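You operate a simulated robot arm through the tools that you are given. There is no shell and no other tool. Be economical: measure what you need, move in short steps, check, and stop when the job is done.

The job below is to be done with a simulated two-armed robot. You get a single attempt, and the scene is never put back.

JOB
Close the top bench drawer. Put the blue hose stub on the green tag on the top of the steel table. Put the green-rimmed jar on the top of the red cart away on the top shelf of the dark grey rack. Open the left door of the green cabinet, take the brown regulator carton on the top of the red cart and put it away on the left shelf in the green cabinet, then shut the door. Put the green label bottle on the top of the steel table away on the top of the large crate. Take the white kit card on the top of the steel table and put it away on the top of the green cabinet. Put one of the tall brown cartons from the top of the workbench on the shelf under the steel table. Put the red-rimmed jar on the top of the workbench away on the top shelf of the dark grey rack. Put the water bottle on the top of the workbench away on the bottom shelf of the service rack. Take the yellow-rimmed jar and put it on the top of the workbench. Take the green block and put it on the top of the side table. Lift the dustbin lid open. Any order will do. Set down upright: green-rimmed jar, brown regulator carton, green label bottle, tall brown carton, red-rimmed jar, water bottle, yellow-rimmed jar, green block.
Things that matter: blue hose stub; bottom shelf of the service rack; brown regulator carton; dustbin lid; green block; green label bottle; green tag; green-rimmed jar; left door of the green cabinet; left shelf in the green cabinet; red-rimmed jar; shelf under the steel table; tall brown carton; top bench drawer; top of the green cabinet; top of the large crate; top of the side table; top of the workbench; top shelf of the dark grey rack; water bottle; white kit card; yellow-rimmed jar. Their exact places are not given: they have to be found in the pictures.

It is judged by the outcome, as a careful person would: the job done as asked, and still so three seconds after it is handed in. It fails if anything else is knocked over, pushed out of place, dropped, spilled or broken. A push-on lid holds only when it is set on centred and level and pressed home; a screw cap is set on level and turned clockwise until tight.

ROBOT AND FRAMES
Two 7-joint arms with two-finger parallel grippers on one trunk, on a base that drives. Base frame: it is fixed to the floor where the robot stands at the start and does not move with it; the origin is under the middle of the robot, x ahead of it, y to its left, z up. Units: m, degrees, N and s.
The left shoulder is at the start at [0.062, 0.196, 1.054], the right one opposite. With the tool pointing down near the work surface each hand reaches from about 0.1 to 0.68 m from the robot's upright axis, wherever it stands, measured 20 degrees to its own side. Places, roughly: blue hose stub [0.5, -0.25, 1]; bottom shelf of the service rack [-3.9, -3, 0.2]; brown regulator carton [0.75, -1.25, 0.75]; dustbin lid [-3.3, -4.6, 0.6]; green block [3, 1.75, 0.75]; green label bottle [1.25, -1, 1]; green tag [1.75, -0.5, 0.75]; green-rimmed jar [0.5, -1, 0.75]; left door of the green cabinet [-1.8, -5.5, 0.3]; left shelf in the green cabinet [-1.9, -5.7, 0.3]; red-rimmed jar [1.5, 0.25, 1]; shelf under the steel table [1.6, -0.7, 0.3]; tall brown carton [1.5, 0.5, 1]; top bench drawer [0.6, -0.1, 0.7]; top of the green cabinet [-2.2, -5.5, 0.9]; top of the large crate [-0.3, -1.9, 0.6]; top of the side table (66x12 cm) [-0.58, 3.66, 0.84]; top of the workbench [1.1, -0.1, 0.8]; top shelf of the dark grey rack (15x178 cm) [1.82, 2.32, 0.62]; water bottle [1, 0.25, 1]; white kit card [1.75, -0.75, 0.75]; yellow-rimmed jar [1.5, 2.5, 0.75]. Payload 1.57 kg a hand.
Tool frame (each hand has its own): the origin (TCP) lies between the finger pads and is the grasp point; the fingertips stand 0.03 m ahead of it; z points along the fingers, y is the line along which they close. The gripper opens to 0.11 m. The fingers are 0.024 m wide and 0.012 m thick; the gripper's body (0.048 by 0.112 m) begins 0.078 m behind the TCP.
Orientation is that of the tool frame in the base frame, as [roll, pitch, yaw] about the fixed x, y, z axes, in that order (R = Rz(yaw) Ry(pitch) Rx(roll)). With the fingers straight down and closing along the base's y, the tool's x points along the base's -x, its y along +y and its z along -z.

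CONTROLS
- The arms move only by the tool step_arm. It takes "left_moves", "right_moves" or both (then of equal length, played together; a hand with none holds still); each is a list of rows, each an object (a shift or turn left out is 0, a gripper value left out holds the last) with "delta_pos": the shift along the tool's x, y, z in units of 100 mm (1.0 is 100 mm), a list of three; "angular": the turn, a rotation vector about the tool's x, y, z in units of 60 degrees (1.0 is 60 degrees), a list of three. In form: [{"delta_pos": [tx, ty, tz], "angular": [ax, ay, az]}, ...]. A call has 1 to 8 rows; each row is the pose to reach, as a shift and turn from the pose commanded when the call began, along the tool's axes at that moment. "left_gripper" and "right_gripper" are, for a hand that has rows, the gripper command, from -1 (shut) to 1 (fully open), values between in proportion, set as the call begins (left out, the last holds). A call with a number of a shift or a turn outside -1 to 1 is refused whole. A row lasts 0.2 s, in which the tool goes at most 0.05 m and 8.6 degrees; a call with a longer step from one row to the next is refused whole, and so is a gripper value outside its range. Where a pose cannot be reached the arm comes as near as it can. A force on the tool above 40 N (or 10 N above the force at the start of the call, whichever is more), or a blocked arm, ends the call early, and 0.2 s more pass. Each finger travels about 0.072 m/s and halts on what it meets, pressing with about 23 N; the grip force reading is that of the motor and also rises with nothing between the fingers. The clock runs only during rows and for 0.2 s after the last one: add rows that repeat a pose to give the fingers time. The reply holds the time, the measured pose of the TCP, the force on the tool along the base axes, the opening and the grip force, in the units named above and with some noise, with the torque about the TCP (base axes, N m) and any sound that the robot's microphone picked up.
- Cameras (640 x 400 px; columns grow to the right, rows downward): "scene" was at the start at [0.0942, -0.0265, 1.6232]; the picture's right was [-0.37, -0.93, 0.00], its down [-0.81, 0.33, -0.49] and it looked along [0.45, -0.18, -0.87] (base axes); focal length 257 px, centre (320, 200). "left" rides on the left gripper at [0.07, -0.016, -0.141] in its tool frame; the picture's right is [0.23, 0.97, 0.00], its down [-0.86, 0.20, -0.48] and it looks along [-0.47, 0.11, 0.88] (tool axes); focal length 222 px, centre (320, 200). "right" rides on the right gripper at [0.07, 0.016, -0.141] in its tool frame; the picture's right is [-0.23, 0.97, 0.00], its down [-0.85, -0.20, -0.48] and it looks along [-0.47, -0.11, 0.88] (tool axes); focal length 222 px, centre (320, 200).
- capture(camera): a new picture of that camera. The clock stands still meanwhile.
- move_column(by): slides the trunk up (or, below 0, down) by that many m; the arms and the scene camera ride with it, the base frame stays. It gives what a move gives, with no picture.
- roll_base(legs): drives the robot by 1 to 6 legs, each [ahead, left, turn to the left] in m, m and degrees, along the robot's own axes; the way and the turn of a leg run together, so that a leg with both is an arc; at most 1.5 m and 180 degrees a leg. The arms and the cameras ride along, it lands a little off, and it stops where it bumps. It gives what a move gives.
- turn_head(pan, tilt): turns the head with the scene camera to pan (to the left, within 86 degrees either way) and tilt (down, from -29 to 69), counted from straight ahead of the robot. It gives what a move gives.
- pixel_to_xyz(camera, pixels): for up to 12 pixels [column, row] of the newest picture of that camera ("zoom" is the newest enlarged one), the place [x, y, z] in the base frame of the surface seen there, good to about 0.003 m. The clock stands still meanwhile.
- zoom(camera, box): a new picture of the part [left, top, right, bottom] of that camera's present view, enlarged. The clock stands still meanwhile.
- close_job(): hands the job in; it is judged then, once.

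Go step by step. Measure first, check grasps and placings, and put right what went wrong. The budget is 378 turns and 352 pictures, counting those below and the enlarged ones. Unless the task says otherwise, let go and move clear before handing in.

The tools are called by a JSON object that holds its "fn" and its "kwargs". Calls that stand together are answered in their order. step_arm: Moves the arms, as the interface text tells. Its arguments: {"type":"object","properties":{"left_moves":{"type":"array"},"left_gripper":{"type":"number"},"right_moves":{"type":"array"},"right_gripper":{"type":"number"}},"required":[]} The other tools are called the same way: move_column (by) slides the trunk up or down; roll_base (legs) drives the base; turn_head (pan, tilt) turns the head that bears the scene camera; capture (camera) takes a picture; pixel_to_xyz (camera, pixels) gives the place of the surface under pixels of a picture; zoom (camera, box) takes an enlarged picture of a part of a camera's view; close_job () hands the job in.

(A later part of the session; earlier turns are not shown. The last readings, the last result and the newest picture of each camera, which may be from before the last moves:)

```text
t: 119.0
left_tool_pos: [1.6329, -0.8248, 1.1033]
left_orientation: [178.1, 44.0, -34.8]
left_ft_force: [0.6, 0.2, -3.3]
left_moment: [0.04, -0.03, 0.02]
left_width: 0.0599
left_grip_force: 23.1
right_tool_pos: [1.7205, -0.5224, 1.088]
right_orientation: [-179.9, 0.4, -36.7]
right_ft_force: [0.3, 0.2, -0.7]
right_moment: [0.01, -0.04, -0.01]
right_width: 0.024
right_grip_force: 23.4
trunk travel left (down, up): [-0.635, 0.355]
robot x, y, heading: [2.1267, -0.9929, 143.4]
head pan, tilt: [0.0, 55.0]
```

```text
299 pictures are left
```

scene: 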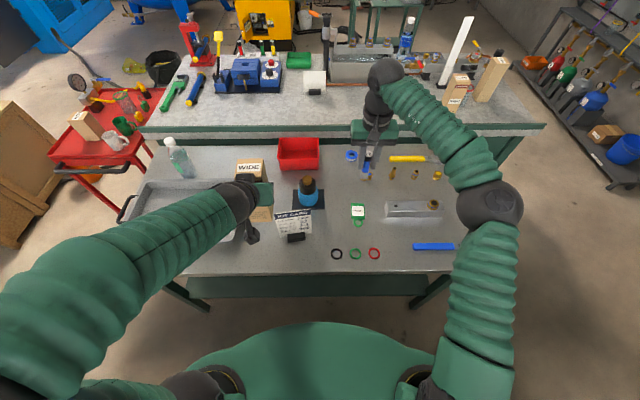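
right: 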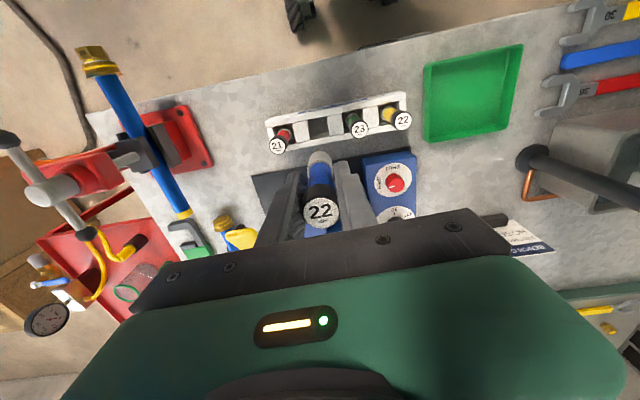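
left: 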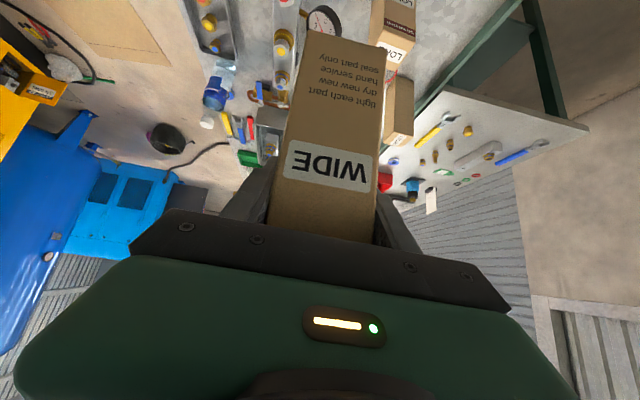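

Right hand is above the tag. Descend with the arm only (carton stays clear of the card).

{"fn": "step_arm", "kwargs": {"right_moves": [{"delta_pos": [0, -0.03, 0.35]}, {"delta_pos": [0, -0.03, 0.7]}, {"delta_pos": [0, -0.03, 1.0]}]}}

{"fn": "step_arm", "kwargs": {"right_moves": [{"delta_pos": [0, 0, 0.3]}, {"delta_pos": [0, 0, 0.55]}, {"delta_pos": [0, 0, 0.7]}, {"delta_pos": [0, 0, 0.76]}]}}

{"fn": "capture", "kwargs": {"camera": "right"}}

{"fn": "zoom", "kwargs": {"camera": "scene", "box": [310, 170, 410, 240]}}

```text
t: 119.8
left_tool_pos: [1.6335, -0.8245, 1.1038]
left_orientation: [178.2, 43.9, -34.8]
left_ft_force: [0.0, 0.3, -4.4]
left_moment: [0.01, 0.04, 0.02]
left_width: 0.0601
left_grip_force: 22.8
right_tool_pos: [1.7206, -0.5184, 0.9875]
right_orientation: [-179.9, 0.4, -36.6]
right_ft_force: [-0.3, 0.4, 0.6]
right_moment: [-0.02, -0.01, -0.04]
right_width: 0.0241
right_grip_force: 22.9
trunk travel left (down, up): [-0.635, 0.355]
robot x, y, heading: [2.1271, -0.9903, 143.4]
head pan, tilt: [0.0, 55.0]
```

```text
t: 120.8
left_tool_pos: [1.6329, -0.8238, 1.1039]
left_orientation: [178.3, 43.9, -34.8]
left_ft_force: [0.0, 0.0, -3.7]
left_moment: [0.0, 0.01, 0.0]
left_width: 0.06
left_grip_force: 23.3
right_tool_pos: [1.7207, -0.5178, 0.9116]
right_orientation: [-179.9, 0.5, -36.8]
right_ft_force: [0.3, -0.1, -0.7]
right_moment: [0.02, -0.02, 0.02]
right_width: 0.0242
right_grip_force: 23.0
trunk travel left (down, up): [-0.635, 0.355]
robot x, y, heading: [2.1304, -0.9943, 143.4]
head pan, tilt: [0.0, 55.0]
```

```text
298 pictures are left
```

right: 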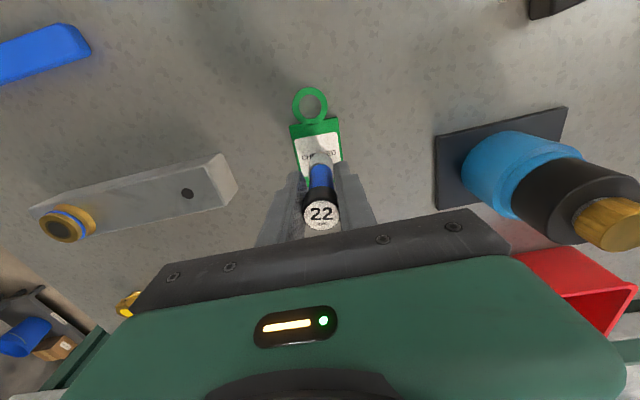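

```text
5.71 times, centred on (360, 205) of scene
```

zoom: 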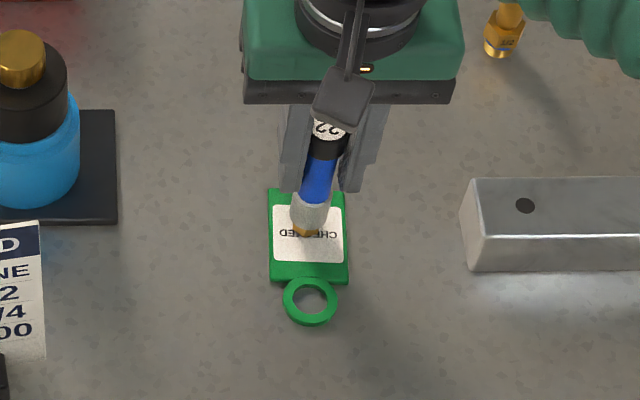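

Stub is over the tag centre. Lower slowly until contact.

{"fn": "step_arm", "kwargs": {"right_moves": [{"delta_pos": [0, 0, 0.03]}, {"delta_pos": [0, 0, 0.06]}, {"delta_pos": [0, 0, 0.09]}, {"delta_pos": [0, 0, 0.12]}, {"delta_pos": [0, 0, 0.15]}, {"delta_pos": [0, 0, 0.18]}]}}

{"fn": "zoom", "kwargs": {"camera": "scene", "box": [310, 170, 410, 240]}}

```text
t: 122.2
left_tool_pos: [1.6356, -0.8264, 1.1061]
left_orientation: [178.3, 44.1, -34.7]
left_ft_force: [0.2, 0.2, -2.8]
left_moment: [-0.02, 0.03, 0.0]
left_width: 0.0597
left_grip_force: 22.6
right_tool_pos: [1.7215, -0.5201, 0.8973]
right_orientation: [-179.9, 0.7, -36.7]
right_ft_force: [0.0, 2.3, 33.3]
right_moment: [0.23, 0.11, -0.01]
right_width: 0.0245
right_grip_force: 22.9
trunk travel left (down, up): [-0.635, 0.355]
robot x, y, heading: [2.1268, -0.9931, 143.6]
head pan, tilt: [0.0, 55.0]
```

```text
5.71 times, centred on (360, 205) of scene
```

zoom: 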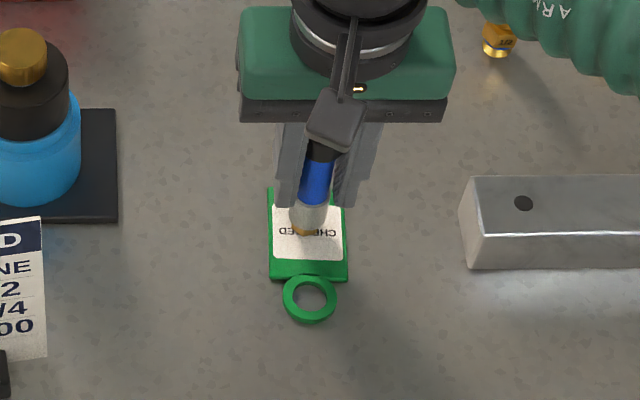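

Contact felt (33 N). Ease off 3 mm and release gently.

{"fn": "step_arm", "kwargs": {"right_moves": [{"delta_pos": [0, 0, -0.03]}, {"delta_pos": [0, 0, -0.04]}]}}

{"fn": "step_arm", "kwargs": {"right_moves": [{"delta_pos": [0, 0, 0]}, {"delta_pos": [0, 0, 0]}, {"delta_pos": [0, 0, 0]}, {"delta_pos": [0, 0, 0]}], "right_gripper": -0.35}}

{"fn": "capture", "kwargs": {"camera": "right"}}

{"fn": "zoom", "kwargs": {"camera": "scene", "box": [310, 170, 410, 240]}}

```text
t: 122.8
left_tool_pos: [1.6331, -0.8256, 1.1038]
left_orientation: [178.2, 43.9, -34.7]
left_ft_force: [-0.1, 0.3, -3.1]
left_moment: [0.04, -0.01, -0.01]
left_width: 0.0597
left_grip_force: 22.7
right_tool_pos: [1.7217, -0.5191, 0.8977]
right_orientation: [-179.9, 0.2, -36.7]
right_ft_force: [2.3, -3.2, 9.5]
right_moment: [-0.19, -0.13, -0.01]
right_width: 0.0237
right_grip_force: 23.0
trunk travel left (down, up): [-0.635, 0.355]
robot x, y, heading: [2.1265, -0.9947, 143.0]
head pan, tilt: [0.0, 55.0]
```

```text
t: 123.8
left_tool_pos: [1.6338, -0.8234, 1.1042]
left_orientation: [178.1, 44.0, -34.8]
left_ft_force: [-0.7, -0.3, -3.2]
left_moment: [0.01, 0.02, 0.0]
left_width: 0.06
left_grip_force: 22.7
right_tool_pos: [1.7204, -0.5173, 0.8987]
right_orientation: [-180.0, 0.4, -36.7]
right_ft_force: [0.2, 0.1, 0.3]
right_moment: [-0.02, 0.01, -0.01]
right_width: 0.0357
right_grip_force: 0.1
trunk travel left (down, up): [-0.635, 0.355]
robot x, y, heading: [2.1283, -0.9858, 143.1]
head pan, tilt: [0.0, 55.0]
```

```text
295 pictures are left
```

right: 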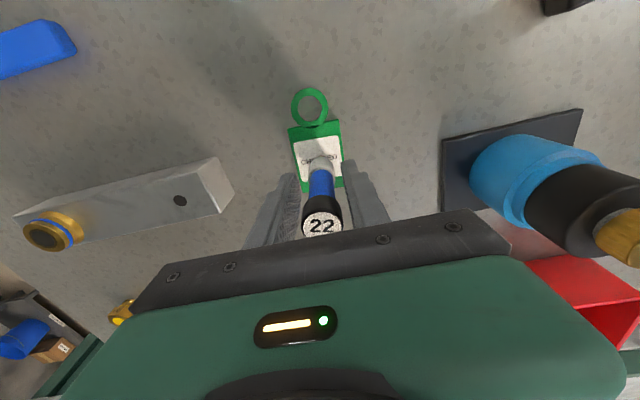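

```text
5.71 times, centred on (360, 205) of scene
```

zoom: 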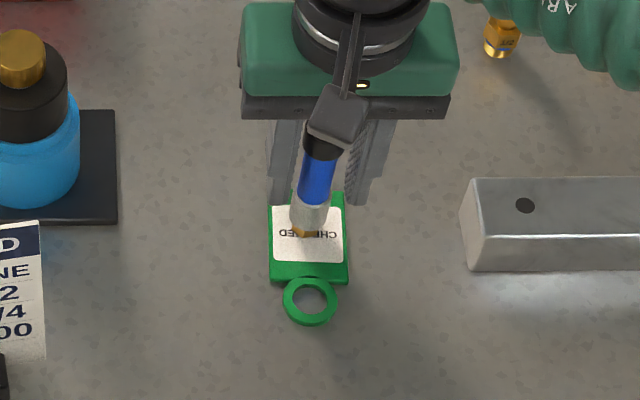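

It stands on its own. Open wider and retreat straight up.

{"fn": "step_arm", "kwargs": {"right_moves": [{"delta_pos": [0, 0, 0]}, {"delta_pos": [0, 0, -0.2]}, {"delta_pos": [0, 0, -0.6]}, {"delta_pos": [0, 0, -1.0]}], "right_gripper": 0}}

{"fn": "step_arm", "kwargs": {"right_moves": [{"delta_pos": [0.3, -0.2, -0.3]}, {"delta_pos": [0.6, -0.5, -0.6]}, {"delta_pos": [0.9, -0.8, -0.8]}]}}

{"fn": "capture", "kwargs": {"camera": "scene"}}

```text
t: 124.8
left_tool_pos: [1.634, -0.8251, 1.1032]
left_orientation: [178.1, 43.9, -34.8]
left_ft_force: [-0.1, -0.1, -3.3]
left_moment: [0.01, 0.02, 0.02]
left_width: 0.06
left_grip_force: 23.4
right_tool_pos: [1.7223, -0.519, 0.9985]
right_orientation: [-179.9, 0.4, -36.7]
right_ft_force: [0.0, -0.1, -0.5]
right_moment: [0.02, 0.01, -0.03]
right_width: 0.055
right_grip_force: 0.1
trunk travel left (down, up): [-0.635, 0.355]
robot x, y, heading: [2.126, -0.994, 143.2]
head pan, tilt: [0.0, 55.0]
```

```text
refused: row 2 steps farther than a row can; nothing moved
```

```text
293 pictures are left
```

scene: 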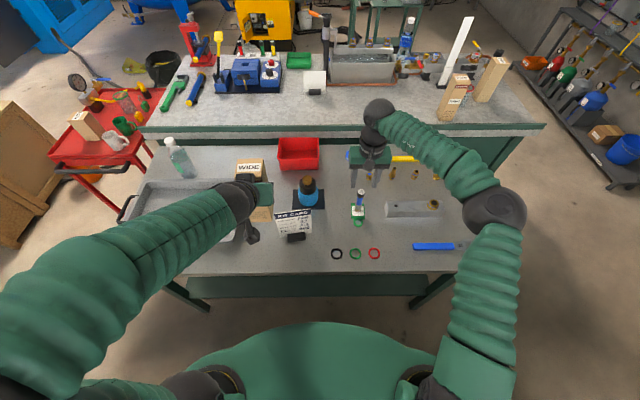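

The stub stands on the tag. Next: carton to the under-shelf. Retract the right hand, back up, and look at the shelf.

{"fn": "step_arm", "kwargs": {"right_moves": [{"delta_pos": [0.3, -0.2, -0.2]}, {"delta_pos": [0.6, -0.4, -0.4]}, {"delta_pos": [0.9, -0.6, -0.6]}, {"delta_pos": [0.95, -0.8, -0.9]}]}}

{"fn": "step_arm", "kwargs": {"right_moves": [{"delta_pos": [0.3, 0, -0.2]}, {"delta_pos": [0.6, 0, -0.4]}, {"delta_pos": [0.9, 0, -0.6]}, {"delta_pos": [1, 0, -0.9]}]}}

{"fn": "roll_base", "kwargs": {"legs": [[-0.17, 0, 0]]}}

{"fn": "turn_head", "kwargs": {"pan": 0, "tilt": 60}}

{"fn": "capture", "kwargs": {"camera": "scene"}}

```text
t: 125.8
left_tool_pos: [1.6342, -0.8248, 1.1056]
left_orientation: [178.1, 44.0, -34.7]
left_ft_force: [0.6, -0.6, -2.3]
left_moment: [-0.03, 0.01, 0.02]
left_width: 0.0599
left_grip_force: 22.6
right_tool_pos: [1.8472, -0.511, 1.0879]
right_orientation: [-179.9, 0.4, -36.7]
right_ft_force: [0.0, 0.1, -0.7]
right_moment: [-0.01, 0.01, 0.0]
right_width: 0.055
right_grip_force: 0.1
trunk travel left (down, up): [-0.635, 0.355]
robot x, y, heading: [2.1266, -0.9917, 143.1]
head pan, tilt: [0.0, 55.0]
```

```text
t: 126.8
left_tool_pos: [1.6346, -0.824, 1.105]
left_orientation: [178.2, 43.9, -34.7]
left_ft_force: [1.4, 0.0, -2.7]
left_moment: [0.0, 0.0, -0.02]
left_width: 0.0598
left_grip_force: 23.1
right_tool_pos: [1.927, -0.5732, 1.1783]
right_orientation: [-179.9, 0.4, -36.6]
right_ft_force: [0.0, -0.2, 0.6]
right_moment: [0.01, 0.0, 0.03]
right_width: 0.0551
right_grip_force: 0.0
trunk travel left (down, up): [-0.635, 0.355]
robot x, y, heading: [2.1286, -0.9929, 143.0]
head pan, tilt: [0.0, 55.0]
```

```text
t: 128.3
left_tool_pos: [1.7679, -0.9236, 1.1033]
left_orientation: [178.1, 43.7, -34.8]
left_ft_force: [-0.1, -0.4, -2.5]
left_moment: [-0.01, 0.06, -0.02]
left_width: 0.0601
left_grip_force: 23.1
right_tool_pos: [2.0583, -0.6709, 1.177]
right_orientation: [-179.9, 0.2, -36.7]
right_ft_force: [0.3, 0.9, -0.5]
right_moment: [0.02, 0.0, 0.01]
right_width: 0.0549
right_grip_force: 0.1
trunk travel left (down, up): [-0.635, 0.355]
robot x, y, heading: [2.2653, -1.0914, 143.4]
head pan, tilt: [0.0, 55.0]
```

```text
t: 128.9
left_tool_pos: [1.7691, -0.9253, 1.105]
left_orientation: [178.1, 43.9, -34.8]
left_ft_force: [0.2, -1.0, -3.2]
left_moment: [-0.05, 0.02, -0.01]
left_width: 0.06
left_grip_force: 23.2
right_tool_pos: [2.0622, -0.673, 1.1775]
right_orientation: [-179.9, 0.4, -36.7]
right_ft_force: [0.0, 0.2, -0.8]
right_moment: [0.0, -0.02, -0.01]
right_width: 0.0549
right_grip_force: 0.1
trunk travel left (down, up): [-0.635, 0.355]
robot x, y, heading: [2.2636, -1.0897, 143.3]
head pan, tilt: [0.0, 60.0]
```

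```text
292 pictures are left
```

scene: 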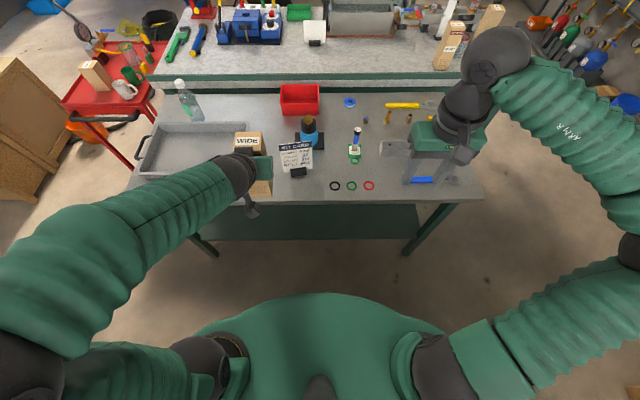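

I can see the under-shelf (green) at (310,225). Measure its edge and any supports.

{"fn": "zoom", "kwargs": {"camera": "scene", "box": [160, 170, 480, 280]}}

{"fn": "pixel_to_xyz", "kwargs": {"camera": "scene", "pixels": [[310, 239], [310, 225], [310, 210], [230, 240], [400, 235], [205, 250], [408, 252], [330, 300], [310, 318], [215, 320]]}}

```text
2.00 times, centred on (320, 225) of scene
```

zoom: 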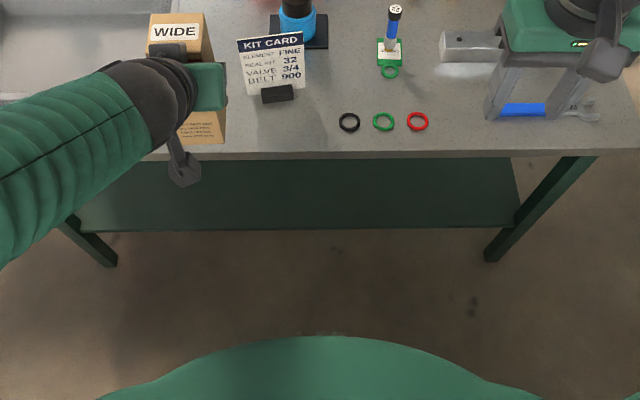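

```text
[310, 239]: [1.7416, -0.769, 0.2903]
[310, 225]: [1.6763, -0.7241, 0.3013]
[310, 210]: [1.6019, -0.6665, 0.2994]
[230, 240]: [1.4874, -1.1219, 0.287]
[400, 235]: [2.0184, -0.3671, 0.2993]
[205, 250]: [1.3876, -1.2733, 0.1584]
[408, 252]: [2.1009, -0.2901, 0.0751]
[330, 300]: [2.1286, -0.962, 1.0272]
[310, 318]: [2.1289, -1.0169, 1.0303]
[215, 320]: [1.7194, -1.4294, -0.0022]
```

Shelf top is z≈0.30 with its edge at n 1.855. Retract the right hand further, then lower the trunk fully.

{"fn": "step_arm", "kwargs": {"right_moves": [{"delta_pos": [0.3, -0.1, 0]}, {"delta_pos": [0.6, -0.2, 0]}, {"delta_pos": [0.9, -0.3, 0]}, {"delta_pos": [1.0, -0.3, 0]}]}}

{"fn": "move_column", "kwargs": {"by": -0.35}}

{"fn": "move_column", "kwargs": {"by": -0.27}}

{"fn": "turn_head", "kwargs": {"pan": 10, "tilt": 35}}

{"fn": "capture", "kwargs": {"camera": "scene"}}

```text
t: 129.9
left_tool_pos: [1.771, -0.9239, 1.1043]
left_orientation: [178.1, 43.9, -34.7]
left_ft_force: [0.8, -0.1, -3.0]
left_moment: [0.0, 0.04, 0.03]
left_width: 0.0599
left_grip_force: 22.9
right_tool_pos: [2.1611, -0.7082, 1.1775]
right_orientation: [-180.0, 0.5, -36.7]
right_ft_force: [-0.3, -0.3, 0.9]
right_moment: [0.04, -0.03, 0.01]
right_width: 0.055
right_grip_force: 0.1
trunk travel left (down, up): [-0.635, 0.355]
robot x, y, heading: [2.2631, -1.0943, 143.6]
head pan, tilt: [0.0, 60.0]
```

```text
t: 133.3
left_tool_pos: [1.7704, -0.9261, 0.7551]
left_orientation: [178.1, 43.9, -34.8]
left_ft_force: [0.3, -0.6, -3.6]
left_moment: [0.04, 0.04, -0.02]
left_width: 0.0598
left_grip_force: 23.2
right_tool_pos: [2.1611, -0.71, 0.8261]
right_orientation: [-180.0, 0.5, -36.6]
right_ft_force: [-0.7, 0.5, 0.1]
right_moment: [-0.02, 0.01, 0.03]
right_width: 0.0552
right_grip_force: 0.0
trunk travel left (down, up): [-0.285, 0.705]
robot x, y, heading: [2.2605, -1.0899, 143.4]
head pan, tilt: [0.0, 60.0]
```

```text
t: 136.1
left_tool_pos: [1.7708, -0.9264, 0.4859]
left_orientation: [178.1, 43.9, -34.8]
left_ft_force: [0.8, -0.4, -2.9]
left_moment: [0.01, 0.02, -0.01]
left_width: 0.0601
left_grip_force: 23.2
right_tool_pos: [2.1628, -0.7109, 0.5563]
right_orientation: [-179.9, 0.5, -36.8]
right_ft_force: [0.1, -0.4, -0.2]
right_moment: [-0.02, -0.02, 0.05]
right_width: 0.0552
right_grip_force: 0.1
trunk travel left (down, up): [-0.015, 0.975]
robot x, y, heading: [2.2596, -1.0952, 143.1]
head pan, tilt: [0.0, 60.0]
```

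```text
t: 137.0
left_tool_pos: [1.7706, -0.9261, 0.4843]
left_orientation: [178.1, 43.9, -34.8]
left_ft_force: [0.8, -1.0, -2.5]
left_moment: [0.01, 0.02, 0.02]
left_width: 0.0599
left_grip_force: 23.5
right_tool_pos: [2.1609, -0.7113, 0.5566]
right_orientation: [-179.9, 0.5, -36.7]
right_ft_force: [-0.1, -0.4, -0.7]
right_moment: [-0.01, 0.0, -0.02]
right_width: 0.0551
right_grip_force: 0.0
trunk travel left (down, up): [-0.015, 0.975]
robot x, y, heading: [2.2658, -1.0916, 143.3]
head pan, tilt: [10.0, 35.0]
```

```text
290 pictures are left
```

scene: 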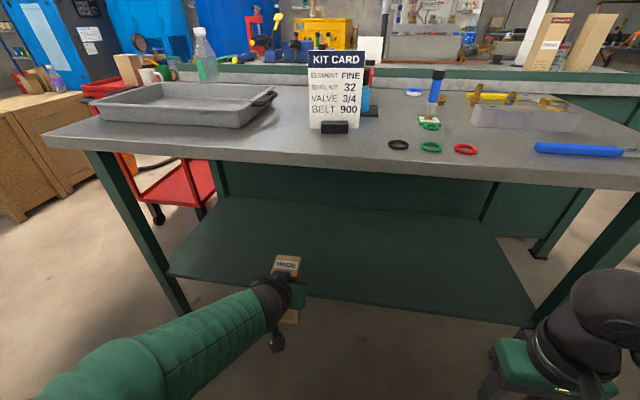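

The shelf is empty and the carton is just outside it. Drive ahead 0.11 and then extend the arm 0.09 forward.

{"fn": "roll_base", "kwargs": {"legs": [[0.11, 0, 0]]}}

{"fn": "step_arm", "kwargs": {"left_moves": [{"delta_pos": [-0.22, 0, 0.21]}, {"delta_pos": [-0.44, 0, 0.42]}, {"delta_pos": [-0.66, 0, 0.63]}]}}

{"fn": "capture", "kwargs": {"camera": "scene"}}

```text
t: 138.2
left_tool_pos: [1.682, -0.8602, 0.4849]
left_orientation: [178.1, 43.8, -34.7]
left_ft_force: [-0.3, 0.7, -2.7]
left_moment: [0.01, 0.02, 0.03]
left_width: 0.0601
left_grip_force: 23.4
right_tool_pos: [2.0727, -0.6454, 0.556]
right_orientation: [-179.9, 0.5, -36.7]
right_ft_force: [-1.4, 1.0, 0.4]
right_moment: [0.02, 0.03, 0.0]
right_width: 0.055
right_grip_force: 0.0
trunk travel left (down, up): [-0.015, 0.975]
robot x, y, heading: [2.1745, -1.0233, 143.4]
head pan, tilt: [10.0, 35.0]
```

```text
t: 139.0
left_tool_pos: [1.6048, -0.811, 0.4859]
left_orientation: [178.1, 43.9, -34.8]
left_ft_force: [0.0, 0.3, -2.8]
left_moment: [-0.01, 0.0, 0.02]
left_width: 0.0601
left_grip_force: 23.1
right_tool_pos: [2.0724, -0.6454, 0.5555]
right_orientation: [-179.9, 0.5, -36.7]
right_ft_force: [-1.0, 0.1, 0.0]
right_moment: [-0.03, 0.0, 0.04]
right_width: 0.055
right_grip_force: 0.1
trunk travel left (down, up): [-0.015, 0.975]
robot x, y, heading: [2.1761, -1.0238, 143.2]
head pan, tilt: [10.0, 35.0]
```

```text
289 pictures are left
```

scene: 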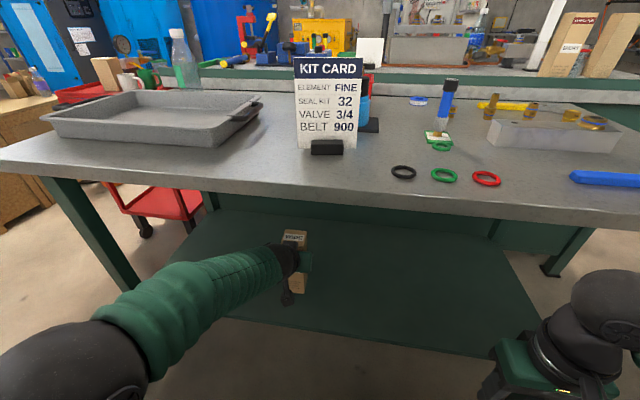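

Carton is over the shelf. Lower 7.5 cm until contact.

{"fn": "step_arm", "kwargs": {"left_moves": [{"delta_pos": [0.15, 0, 0.155]}, {"delta_pos": [0.3, 0, 0.31]}, {"delta_pos": [0.38, 0, 0.4]}, {"delta_pos": [0.44, 0, 0.46]}, {"delta_pos": [0.48, 0, 0.5]}, {"delta_pos": [0.52, 0, 0.54]}, {"delta_pos": [0.545, 0, 0.57]}]}}

{"fn": "zoom", "kwargs": {"camera": "scene", "box": [220, 200, 380, 320]}}

```text
t: 140.8
left_tool_pos: [1.5837, -0.8298, 0.4377]
left_orientation: [-177.3, 47.0, -28.0]
left_ft_force: [0.3, 0.2, -3.1]
left_moment: [0.0, 0.02, 0.03]
left_width: 0.0601
left_grip_force: 23.6
right_tool_pos: [2.0732, -0.6446, 0.5575]
right_orientation: [-179.9, 0.5, -36.7]
right_ft_force: [0.1, 0.8, 1.3]
right_moment: [-0.01, -0.01, -0.02]
right_width: 0.0548
right_grip_force: 0.0
trunk travel left (down, up): [-0.015, 0.975]
robot x, y, heading: [2.1749, -1.0257, 143.5]
head pan, tilt: [10.0, 35.0]
stopped in row 7 (left hand): the arm was blocked; the commanded pose is now the measured one
```

```text
3.33 times, centred on (300, 260) of scene
```

zoom: 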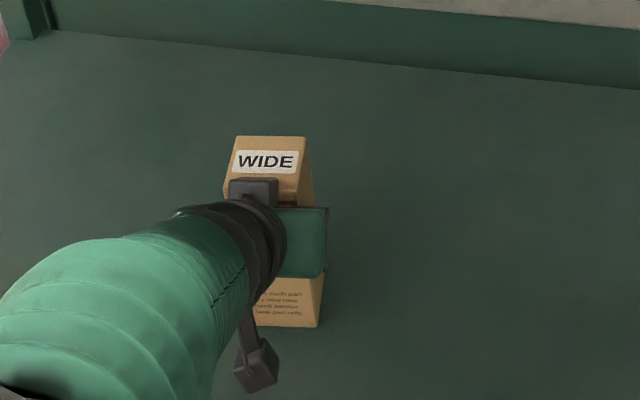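

The arm reached its limit 2.5 cm above the shelf (too far out). Bring the base nearer, retract the arm the same amount and restore orientation.

{"fn": "step_arm", "kwargs": {"right_moves": [{"delta_pos": [0.3, -0.1, 0]}, {"delta_pos": [0.6, -0.2, 0]}, {"delta_pos": [0.8, -0.2, 0]}]}}

{"fn": "roll_base", "kwargs": {"legs": [[0.1, 0, 0]]}}

{"fn": "step_arm", "kwargs": {"left_moves": [{"delta_pos": [0.22, 0.04, -0.24], "angular": [0.001, 0.017, 0.026]}, {"delta_pos": [0.45, 0.08, -0.48], "angular": [0.003, 0.035, 0.052]}, {"delta_pos": [0.67, 0.12, -0.73], "angular": [0.004, 0.052, 0.079]}, {"delta_pos": [0.67, 0.12, -0.73], "angular": [0.004, 0.052, 0.079]}]}}

{"fn": "capture", "kwargs": {"camera": "scene"}}

```text
t: 141.6
left_tool_pos: [1.5849, -0.8269, 0.4377]
left_orientation: [-177.1, 47.1, -28.2]
left_ft_force: [-0.4, -1.0, -3.8]
left_moment: [-0.01, 0.0, 0.0]
left_width: 0.0602
left_grip_force: 22.8
right_tool_pos: [2.1484, -0.6775, 0.5565]
right_orientation: [-179.9, 0.5, -36.7]
right_ft_force: [0.3, -0.4, -0.4]
right_moment: [-0.01, -0.01, 0.03]
right_width: 0.0549
right_grip_force: 0.2
trunk travel left (down, up): [-0.015, 0.975]
robot x, y, heading: [2.1734, -1.0263, 143.5]
head pan, tilt: [10.0, 35.0]
```

```text
t: 142.7
left_tool_pos: [1.5058, -0.7674, 0.4374]
left_orientation: [-177.2, 47.0, -28.2]
left_ft_force: [0.0, -0.2, -3.4]
left_moment: [0.0, 0.01, -0.01]
left_width: 0.06
left_grip_force: 23.3
right_tool_pos: [2.0686, -0.6175, 0.5548]
right_orientation: [-179.8, 0.5, -36.7]
right_ft_force: [0.4, 0.5, -0.5]
right_moment: [0.01, 0.0, -0.02]
right_width: 0.0551
right_grip_force: 0.0
trunk travel left (down, up): [-0.015, 0.975]
robot x, y, heading: [2.0958, -0.9668, 143.1]
head pan, tilt: [10.0, 35.0]
```

```text
t: 143.4
left_tool_pos: [1.4918, -0.924, 0.4107]
left_orientation: [170.0, 41.9, -24.4]
left_ft_force: [-0.1, -0.3, -3.3]
left_moment: [-0.01, -0.02, 0.0]
left_width: 0.0598
left_grip_force: 23.3
right_tool_pos: [2.0683, -0.6187, 0.5586]
right_orientation: [-179.8, 0.5, -36.7]
right_ft_force: [0.2, -0.9, 0.2]
right_moment: [0.01, -0.02, 0.01]
right_width: 0.0551
right_grip_force: 0.0
trunk travel left (down, up): [-0.015, 0.975]
robot x, y, heading: [2.0942, -0.9652, 143.4]
head pan, tilt: [10.0, 35.0]
stopped in row 3 (left hand): the arm was blocked; the commanded pose is now the measured one
```

```text
287 pictures are left
```

scene: 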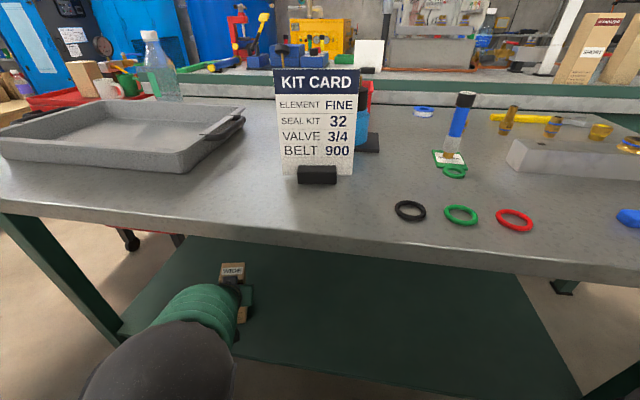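

The hand drifted left and tilted slightly. Raise the trunk 3 cm to clear the shelf, then bring the hand right 0.1 m and restore its orientation.

{"fn": "move_column", "kwargs": {"by": 0.04}}

{"fn": "step_arm", "kwargs": {"left_moves": [{"delta_pos": [0.05, -0.3, -0.1], "angular": [0.083, -0.015, 0.04]}, {"delta_pos": [0.1, -0.6, -0.2], "angular": [0.166, -0.03, 0.08]}, {"delta_pos": [0.16, -0.94, -0.31], "angular": [0.249, -0.046, 0.121]}, {"delta_pos": [0.16, -0.94, -0.31], "angular": [0.249, -0.046, 0.121]}]}}

{"fn": "capture", "kwargs": {"camera": "scene"}}

```text
t: 144.2
left_tool_pos: [1.4946, -0.9224, 0.4492]
left_orientation: [169.8, 41.7, -24.8]
left_ft_force: [-0.7, 0.7, -3.8]
left_moment: [0.01, 0.0, -0.03]
left_width: 0.0603
left_grip_force: 23.6
right_tool_pos: [2.0689, -0.6182, 0.5972]
right_orientation: [-179.9, 0.7, -36.8]
right_ft_force: [-0.7, 0.5, -0.4]
right_moment: [-0.02, 0.02, 0.0]
right_width: 0.055
right_grip_force: 0.1
trunk travel left (down, up): [-0.055, 0.935]
robot x, y, heading: [2.0965, -0.9666, 143.3]
head pan, tilt: [10.0, 35.0]
```

```text
t: 145.0
left_tool_pos: [1.5474, -0.8702, 0.4118]
left_orientation: [170.1, 38.2, -38.0]
left_ft_force: [2.2, -2.5, 16.3]
left_moment: [0.05, -0.16, -0.04]
left_width: 0.06
left_grip_force: 23.1
right_tool_pos: [2.0681, -0.6185, 0.5994]
right_orientation: [-180.0, 0.6, -36.8]
right_ft_force: [-0.1, 0.0, -0.2]
right_moment: [0.01, -0.02, -0.01]
right_width: 0.0549
right_grip_force: 0.0
trunk travel left (down, up): [-0.055, 0.935]
robot x, y, heading: [2.0924, -0.9621, 143.3]
head pan, tilt: [10.0, 35.0]
stopped in row 3 (left hand): the arm was blocked; the commanded pose is now the measured one
```

```text
286 pictures are left
```

scene: 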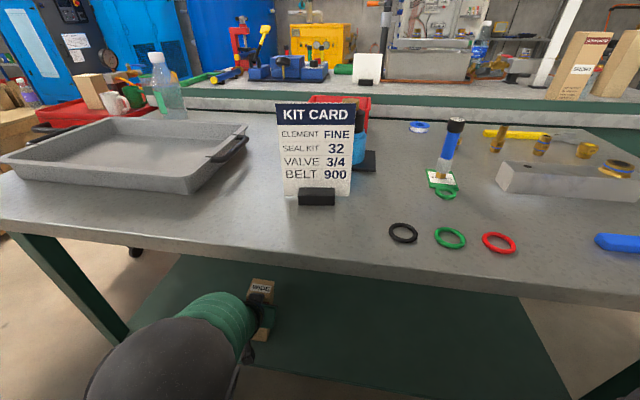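

Measure where the elbow is, to see whether it is touching the table, and the carton's tilt.

{"fn": "pixel_to_xyz", "kwargs": {"camera": "scene", "pixels": [[170, 370], [190, 345], [225, 305], [262, 288], [60, 310], [155, 245]]}}

{"fn": "capture", "kwargs": {"camera": "left"}}

{"fn": "zoom", "kwargs": {"camera": "scene", "box": [180, 250, 340, 370]}}

```text
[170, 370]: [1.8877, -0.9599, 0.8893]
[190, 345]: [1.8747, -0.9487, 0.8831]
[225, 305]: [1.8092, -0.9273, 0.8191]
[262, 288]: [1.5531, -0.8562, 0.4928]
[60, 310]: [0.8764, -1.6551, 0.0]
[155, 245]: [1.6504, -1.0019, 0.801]
```

```text
285 pictures are left
```

left: 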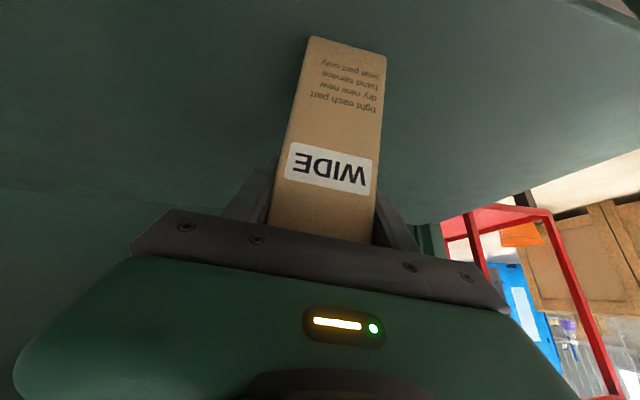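

```text
3.33 times, centred on (260, 310) of scene
```

zoom: 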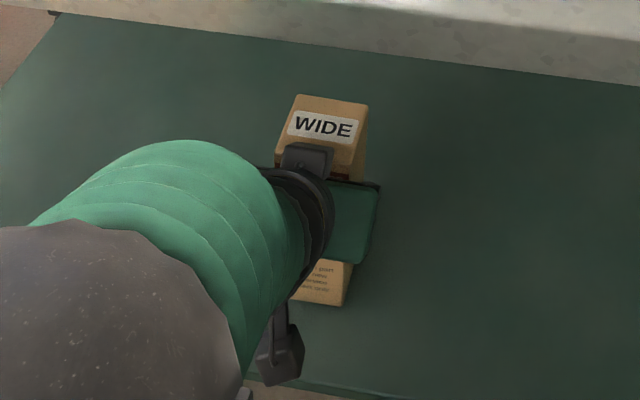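

The forearm touches the table edge (elbow above it). Raise a touch, back the base 5 cm, then correct the tilt.

{"fn": "move_column", "kwargs": {"by": 0.03}}

{"fn": "roll_base", "kwargs": {"legs": [[-0.05, 0, 0]]}}

{"fn": "step_arm", "kwargs": {"left_moves": [{"angular": [0.059, -0.046, -0.013]}, {"angular": [0.118, -0.093, -0.026]}, {"angular": [0.118, -0.093, -0.026]}]}}

{"fn": "capture", "kwargs": {"camera": "scene"}}

```text
t: 145.8
left_tool_pos: [1.5486, -0.8708, 0.4376]
left_orientation: [170.1, 37.7, -38.1]
left_ft_force: [0.9, 0.1, -3.3]
left_moment: [0.03, 0.0, 0.0]
left_width: 0.0597
left_grip_force: 22.8
right_tool_pos: [2.0679, -0.6167, 0.6279]
right_orientation: [-179.9, 0.5, -36.6]
right_ft_force: [-0.7, -0.2, 0.0]
right_moment: [0.0, 0.01, 0.0]
right_width: 0.0552
right_grip_force: 0.1
trunk travel left (down, up): [-0.085, 0.905]
robot x, y, heading: [2.0964, -0.9632, 143.3]
head pan, tilt: [10.0, 35.0]
```

```text
t: 146.7
left_tool_pos: [1.5865, -0.9006, 0.4377]
left_orientation: [170.3, 38.0, -38.1]
left_ft_force: [0.0, -0.4, -2.9]
left_moment: [0.01, -0.01, 0.02]
left_width: 0.0596
left_grip_force: 22.7
right_tool_pos: [2.1092, -0.6473, 0.6267]
right_orientation: [-179.9, 0.6, -36.7]
right_ft_force: [-0.3, -0.3, -0.4]
right_moment: [0.05, 0.0, 0.0]
right_width: 0.055
right_grip_force: 0.1
trunk travel left (down, up): [-0.085, 0.905]
robot x, y, heading: [2.1295, -0.9989, 143.1]
head pan, tilt: [10.0, 35.0]
```

```text
t: 147.5
left_tool_pos: [1.5875, -0.901, 0.4379]
left_orientation: [178.1, 43.7, -36.9]
left_ft_force: [-0.2, 0.2, -3.2]
left_moment: [-0.03, 0.0, -0.01]
left_width: 0.0598
left_grip_force: 22.6
right_tool_pos: [2.1079, -0.6479, 0.6263]
right_orientation: [-179.9, 0.6, -36.7]
right_ft_force: [0.9, -0.8, 0.5]
right_moment: [0.0, -0.01, 0.01]
right_width: 0.0549
right_grip_force: 0.0
trunk travel left (down, up): [-0.085, 0.905]
robot x, y, heading: [2.1338, -0.9976, 143.5]
head pan, tilt: [10.0, 35.0]
```

```text
283 pictures are left
```

scene: 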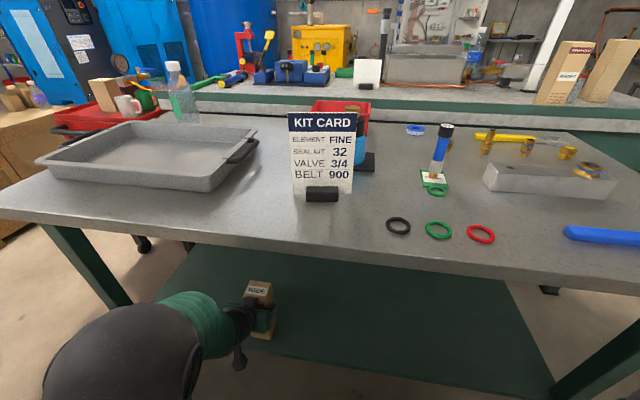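

Orientation is right again. Nudge the base 2 cm ahead and lower with the trunk.

{"fn": "roll_base", "kwargs": {"legs": [[0.02, 0, 0]]}}

{"fn": "move_column", "kwargs": {"by": -0.025}}

{"fn": "move_column", "kwargs": {"by": -0.005}}

{"fn": "zoom", "kwargs": {"camera": "scene", "box": [180, 250, 340, 370]}}

```text
t: 148.3
left_tool_pos: [1.5716, -0.8892, 0.4375]
left_orientation: [178.1, 43.7, -36.8]
left_ft_force: [0.2, -0.4, -2.4]
left_moment: [0.02, -0.02, 0.03]
left_width: 0.0601
left_grip_force: 23.4
right_tool_pos: [2.0923, -0.6347, 0.627]
right_orientation: [-179.9, 0.5, -36.7]
right_ft_force: [0.9, -0.2, 0.0]
right_moment: [0.01, -0.01, 0.03]
right_width: 0.0548
right_grip_force: 0.1
trunk travel left (down, up): [-0.085, 0.905]
robot x, y, heading: [2.1165, -0.9794, 143.5]
head pan, tilt: [10.0, 35.0]
```

```text
t: 149.0
left_tool_pos: [1.5725, -0.8889, 0.4132]
left_orientation: [178.0, 43.7, -36.8]
left_ft_force: [0.4, 0.6, -3.5]
left_moment: [-0.01, 0.01, 0.03]
left_width: 0.0599
left_grip_force: 22.4
right_tool_pos: [2.0926, -0.636, 0.6025]
right_orientation: [-179.9, 0.5, -36.8]
right_ft_force: [0.2, -0.5, -0.6]
right_moment: [-0.01, 0.0, -0.02]
right_width: 0.0551
right_grip_force: 0.0
trunk travel left (down, up): [-0.06, 0.93]
robot x, y, heading: [2.1169, -0.9827, 143.2]
head pan, tilt: [10.0, 35.0]
```

```text
t: 149.5
left_tool_pos: [1.5713, -0.8889, 0.4077]
left_orientation: [178.1, 43.7, -36.8]
left_ft_force: [-0.1, -0.5, -2.7]
left_moment: [0.0, 0.0, -0.02]
left_width: 0.0599
left_grip_force: 22.8
right_tool_pos: [2.0925, -0.6349, 0.5965]
right_orientation: [-179.8, 0.6, -36.7]
right_ft_force: [0.2, -0.1, 0.4]
right_moment: [0.0, -0.02, 0.02]
right_width: 0.0549
right_grip_force: 0.0
trunk travel left (down, up): [-0.055, 0.935]
robot x, y, heading: [2.1169, -0.9855, 143.2]
head pan, tilt: [10.0, 35.0]
```

```text
3.33 times, centred on (260, 310) of scene
```

zoom: 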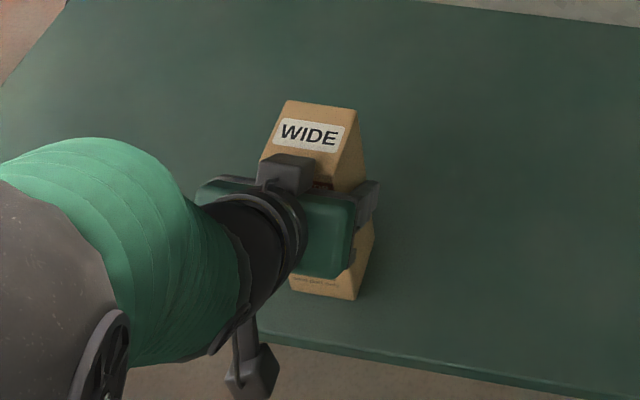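

No contact yet; lower in small steps.

{"fn": "move_column", "kwargs": {"by": -0.005}}

{"fn": "move_column", "kwargs": {"by": -0.004}}

{"fn": "move_column", "kwargs": {"by": -0.004}}

```text
t: 150.1
left_tool_pos: [1.5699, -0.8894, 0.4073]
left_orientation: [178.1, 44.3, -36.7]
left_ft_force: [-1.1, -2.5, 23.2]
left_moment: [0.28, -0.33, 0.07]
left_width: 0.0598
left_grip_force: 22.6
right_tool_pos: [2.0936, -0.6365, 0.5918]
right_orientation: [-180.0, 0.7, -36.7]
right_ft_force: [-0.2, 1.3, 0.1]
right_moment: [-0.01, 0.01, 0.02]
right_width: 0.055
right_grip_force: 0.0
trunk travel left (down, up): [-0.05, 0.94]
robot x, y, heading: [2.1209, -0.9823, 143.3]
head pan, tilt: [10.0, 35.0]
```

```text
t: 150.5
left_tool_pos: [1.569, -0.8876, 0.4063]
left_orientation: [178.4, 44.7, -36.7]
left_ft_force: [4.4, -2.1, 18.9]
left_moment: [0.48, -0.5, -0.12]
left_width: 0.06
left_grip_force: 23.2
right_tool_pos: [2.094, -0.6348, 0.5885]
right_orientation: [-179.9, 0.7, -36.7]
right_ft_force: [-0.3, -0.4, -0.9]
right_moment: [0.01, 0.0, 0.01]
right_width: 0.0552
right_grip_force: 0.2
trunk travel left (down, up): [-0.048, 0.942]
robot x, y, heading: [2.1196, -0.9837, 143.4]
head pan, tilt: [10.0, 35.0]
stopped: the force on the tool passed its limit at 45 N (the readings are from after the stop); the commanded pose is now the measured one
```

```text
t: 150.9
left_tool_pos: [1.568, -0.8871, 0.405]
left_orientation: [178.7, 45.2, -36.4]
left_ft_force: [6.3, -1.9, 20.7]
left_moment: [0.6, -0.64, -0.16]
left_width: 0.06
left_grip_force: 23.2
right_tool_pos: [2.094, -0.6369, 0.5864]
right_orientation: [-179.9, 0.7, -36.7]
right_ft_force: [0.3, 0.3, -1.0]
right_moment: [0.01, -0.02, 0.02]
right_width: 0.055
right_grip_force: 0.0
trunk travel left (down, up): [-0.044, 0.946]
robot x, y, heading: [2.1148, -0.9815, 143.4]
head pan, tilt: [10.0, 35.0]
stopped: the force on the tool passed its limit at 44 N (the readings are from after the stop); the commanded pose is now the measured one
```

It rests on the shelf. Relieve 4 mm, release, and withdraw along the fingers.

{"fn": "move_column", "kwargs": {"by": 0.005}}

{"fn": "step_arm", "kwargs": {"left_moves": [{"delta_pos": [0, 0, 0]}, {"delta_pos": [0, 0, 0]}, {"delta_pos": [0, 0, 0]}], "left_gripper": 0.6}}

{"fn": "step_arm", "kwargs": {"left_moves": [{"delta_pos": [0, 0, -0.2]}, {"delta_pos": [0, 0, -0.45]}, {"delta_pos": [0, 0, -0.7]}, {"delta_pos": [0, 0, -1.0]}]}}

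{"fn": "capture", "kwargs": {"camera": "scene"}}

{"fn": "capture", "kwargs": {"camera": "left"}}

```text
t: 151.5
left_tool_pos: [1.5669, -0.8882, 0.4063]
left_orientation: [178.3, 44.5, -36.4]
left_ft_force: [1.2, -0.3, 0.5]
left_moment: [0.07, -0.06, -0.03]
left_width: 0.0598
left_grip_force: 22.9
right_tool_pos: [2.0923, -0.6361, 0.5909]
right_orientation: [-179.8, 0.6, -36.6]
right_ft_force: [-0.2, -0.7, -0.5]
right_moment: [0.0, 0.01, 0.0]
right_width: 0.0551
right_grip_force: 0.1
trunk travel left (down, up): [-0.049, 0.941]
robot x, y, heading: [2.1163, -0.984, 143.3]
head pan, tilt: [10.0, 35.0]
```

```text
t: 152.3
left_tool_pos: [1.5674, -0.8862, 0.4077]
left_orientation: [178.4, 44.7, -36.5]
left_ft_force: [0.5, -0.8, 0.3]
left_moment: [0.01, 0.05, -0.02]
left_width: 0.088
left_grip_force: 0.0
right_tool_pos: [2.0922, -0.6361, 0.5912]
right_orientation: [-179.9, 0.6, -36.7]
right_ft_force: [0.3, -0.2, 0.1]
right_moment: [0.03, -0.01, 0.0]
right_width: 0.0549
right_grip_force: 0.1
trunk travel left (down, up): [-0.049, 0.941]
robot x, y, heading: [2.1127, -0.9862, 143.5]
head pan, tilt: [10.0, 35.0]
```

```text
t: 153.3
left_tool_pos: [1.608, -0.9196, 0.4875]
left_orientation: [178.6, 44.7, -36.4]
left_ft_force: [0.0, 0.2, -0.1]
left_moment: [0.02, 0.03, 0.0]
left_width: 0.0879
left_grip_force: 0.0
left hand out of reach, approached as far as the arm can: row 3, 4
right_tool_pos: [2.0932, -0.636, 0.5911]
right_orientation: [-179.8, 0.6, -36.8]
right_ft_force: [0.3, -0.1, 0.8]
right_moment: [0.0, 0.0, -0.01]
right_width: 0.0547
right_grip_force: 0.2
trunk travel left (down, up): [-0.049, 0.941]
robot x, y, heading: [2.119, -0.9855, 143.4]
head pan, tilt: [10.0, 35.0]
```

```text
281 pictures are left
```

scene: 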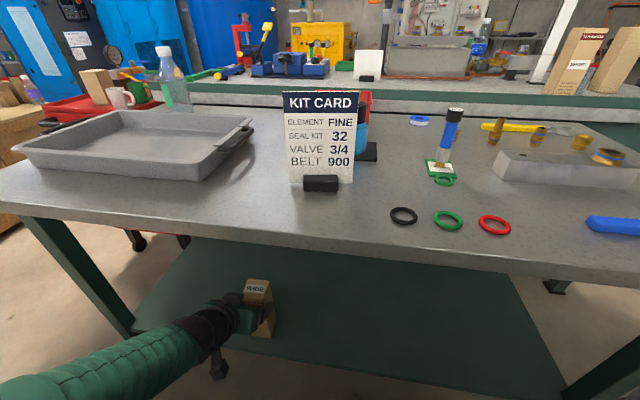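

```text
280 pictures are left
```

left: 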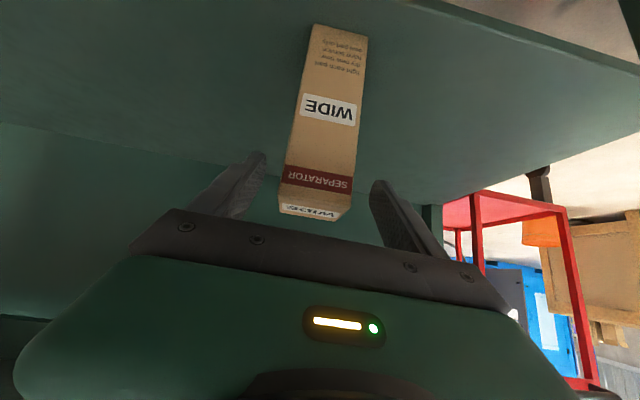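

The carton stands upright on the shelf. Back the base out before raising.

{"fn": "roll_base", "kwargs": {"legs": [[-0.22, 0, 0]]}}

{"fn": "capture", "kwargs": {"camera": "scene"}}

```text
t: 154.9
left_tool_pos: [1.7832, -1.0487, 0.4874]
left_orientation: [178.5, 44.7, -36.6]
left_ft_force: [-0.4, 0.0, -0.2]
left_moment: [-0.01, -0.06, 0.0]
left_width: 0.0879
left_grip_force: 0.1
right_tool_pos: [2.269, -0.7672, 0.5901]
right_orientation: [-179.9, 0.6, -36.9]
right_ft_force: [-1.1, -0.2, -0.4]
right_moment: [-0.03, 0.01, 0.01]
right_width: 0.0548
right_grip_force: 0.1
trunk travel left (down, up): [-0.049, 0.941]
robot x, y, heading: [2.2914, -1.117, 143.4]
head pan, tilt: [10.0, 35.0]
```

```text
279 pictures are left
```

scene: 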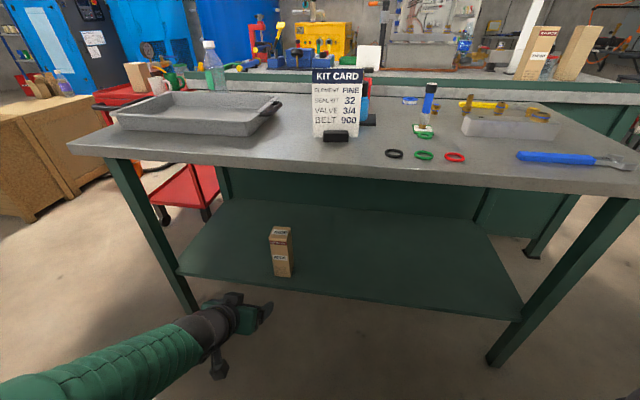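

Carton done. Raise the trunk and turn the left hand back down; then look at the card and bottle.

{"fn": "move_column", "kwargs": {"by": 0.4}}

{"fn": "move_column", "kwargs": {"by": 0.25}}

{"fn": "step_arm", "kwargs": {"left_moves": [{"angular": [0, 0.14, 0]}, {"angular": [0, 0.28, 0]}, {"angular": [0, 0.42, 0]}, {"angular": [0, 0.56, 0]}, {"angular": [0, 0.7, 0]}, {"angular": [0, 0.745, 0]}]}}

{"fn": "turn_head", "kwargs": {"pan": 5, "tilt": 50}}

{"fn": "capture", "kwargs": {"camera": "scene"}}

```text
t: 158.8
left_tool_pos: [1.7852, -1.0481, 0.8867]
left_orientation: [178.5, 44.7, -36.6]
left_ft_force: [-0.6, -0.2, 0.9]
left_moment: [0.01, 0.01, 0.04]
left_width: 0.088
left_grip_force: 0.1
right_tool_pos: [2.2674, -0.7677, 0.9907]
right_orientation: [-179.7, 0.6, -36.8]
right_ft_force: [-0.1, -0.5, 0.9]
right_moment: [0.02, 0.01, 0.04]
right_width: 0.0549
right_grip_force: 0.0
trunk travel left (down, up): [-0.449, 0.541]
robot x, y, heading: [2.2967, -1.112, 143.1]
head pan, tilt: [10.0, 35.0]
```

```text
t: 161.3
left_tool_pos: [1.7846, -1.0477, 1.1371]
left_orientation: [178.5, 44.7, -36.6]
left_ft_force: [-0.9, 0.3, 1.3]
left_moment: [-0.01, 0.01, 0.02]
left_width: 0.088
left_grip_force: 0.0
right_tool_pos: [2.2682, -0.7662, 1.2422]
right_orientation: [-179.8, 0.6, -36.9]
right_ft_force: [0.2, 0.5, 0.6]
right_moment: [0.0, -0.01, -0.01]
right_width: 0.0552
right_grip_force: 0.0
trunk travel left (down, up): [-0.699, 0.291]
robot x, y, heading: [2.2925, -1.1163, 143.3]
head pan, tilt: [10.0, 35.0]
```

```text
t: 162.8
left_tool_pos: [1.7838, -1.048, 1.1367]
left_orientation: [178.9, -0.2, -35.6]
left_ft_force: [0.2, -0.6, 0.4]
left_moment: [-0.02, 0.02, -0.01]
left_width: 0.0879
left_grip_force: 0.1
right_tool_pos: [2.2676, -0.7662, 1.2404]
right_orientation: [-179.8, 0.6, -36.9]
right_ft_force: [0.1, 0.3, -0.6]
right_moment: [-0.01, 0.04, 0.02]
right_width: 0.055
right_grip_force: 0.0
trunk travel left (down, up): [-0.699, 0.291]
robot x, y, heading: [2.2917, -1.1133, 143.2]
head pan, tilt: [10.0, 35.0]
```

```text
t: 163.5
left_tool_pos: [1.784, -1.0478, 1.1382]
left_orientation: [178.8, 0.0, -35.5]
left_ft_force: [0.0, 0.8, 1.1]
left_moment: [-0.02, -0.01, 0.01]
left_width: 0.0881
left_grip_force: 0.2
right_tool_pos: [2.2678, -0.7652, 1.2413]
right_orientation: [-179.8, 0.6, -36.8]
right_ft_force: [0.0, 0.4, -0.1]
right_moment: [0.03, -0.05, 0.02]
right_width: 0.0553
right_grip_force: 0.1
trunk travel left (down, up): [-0.699, 0.291]
robot x, y, heading: [2.293, -1.1177, 143.1]
head pan, tilt: [5.0, 50.0]
```

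```text
278 pictures are left
```

scene: 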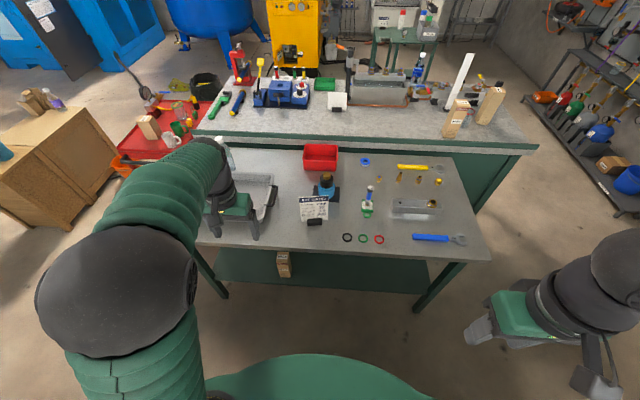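

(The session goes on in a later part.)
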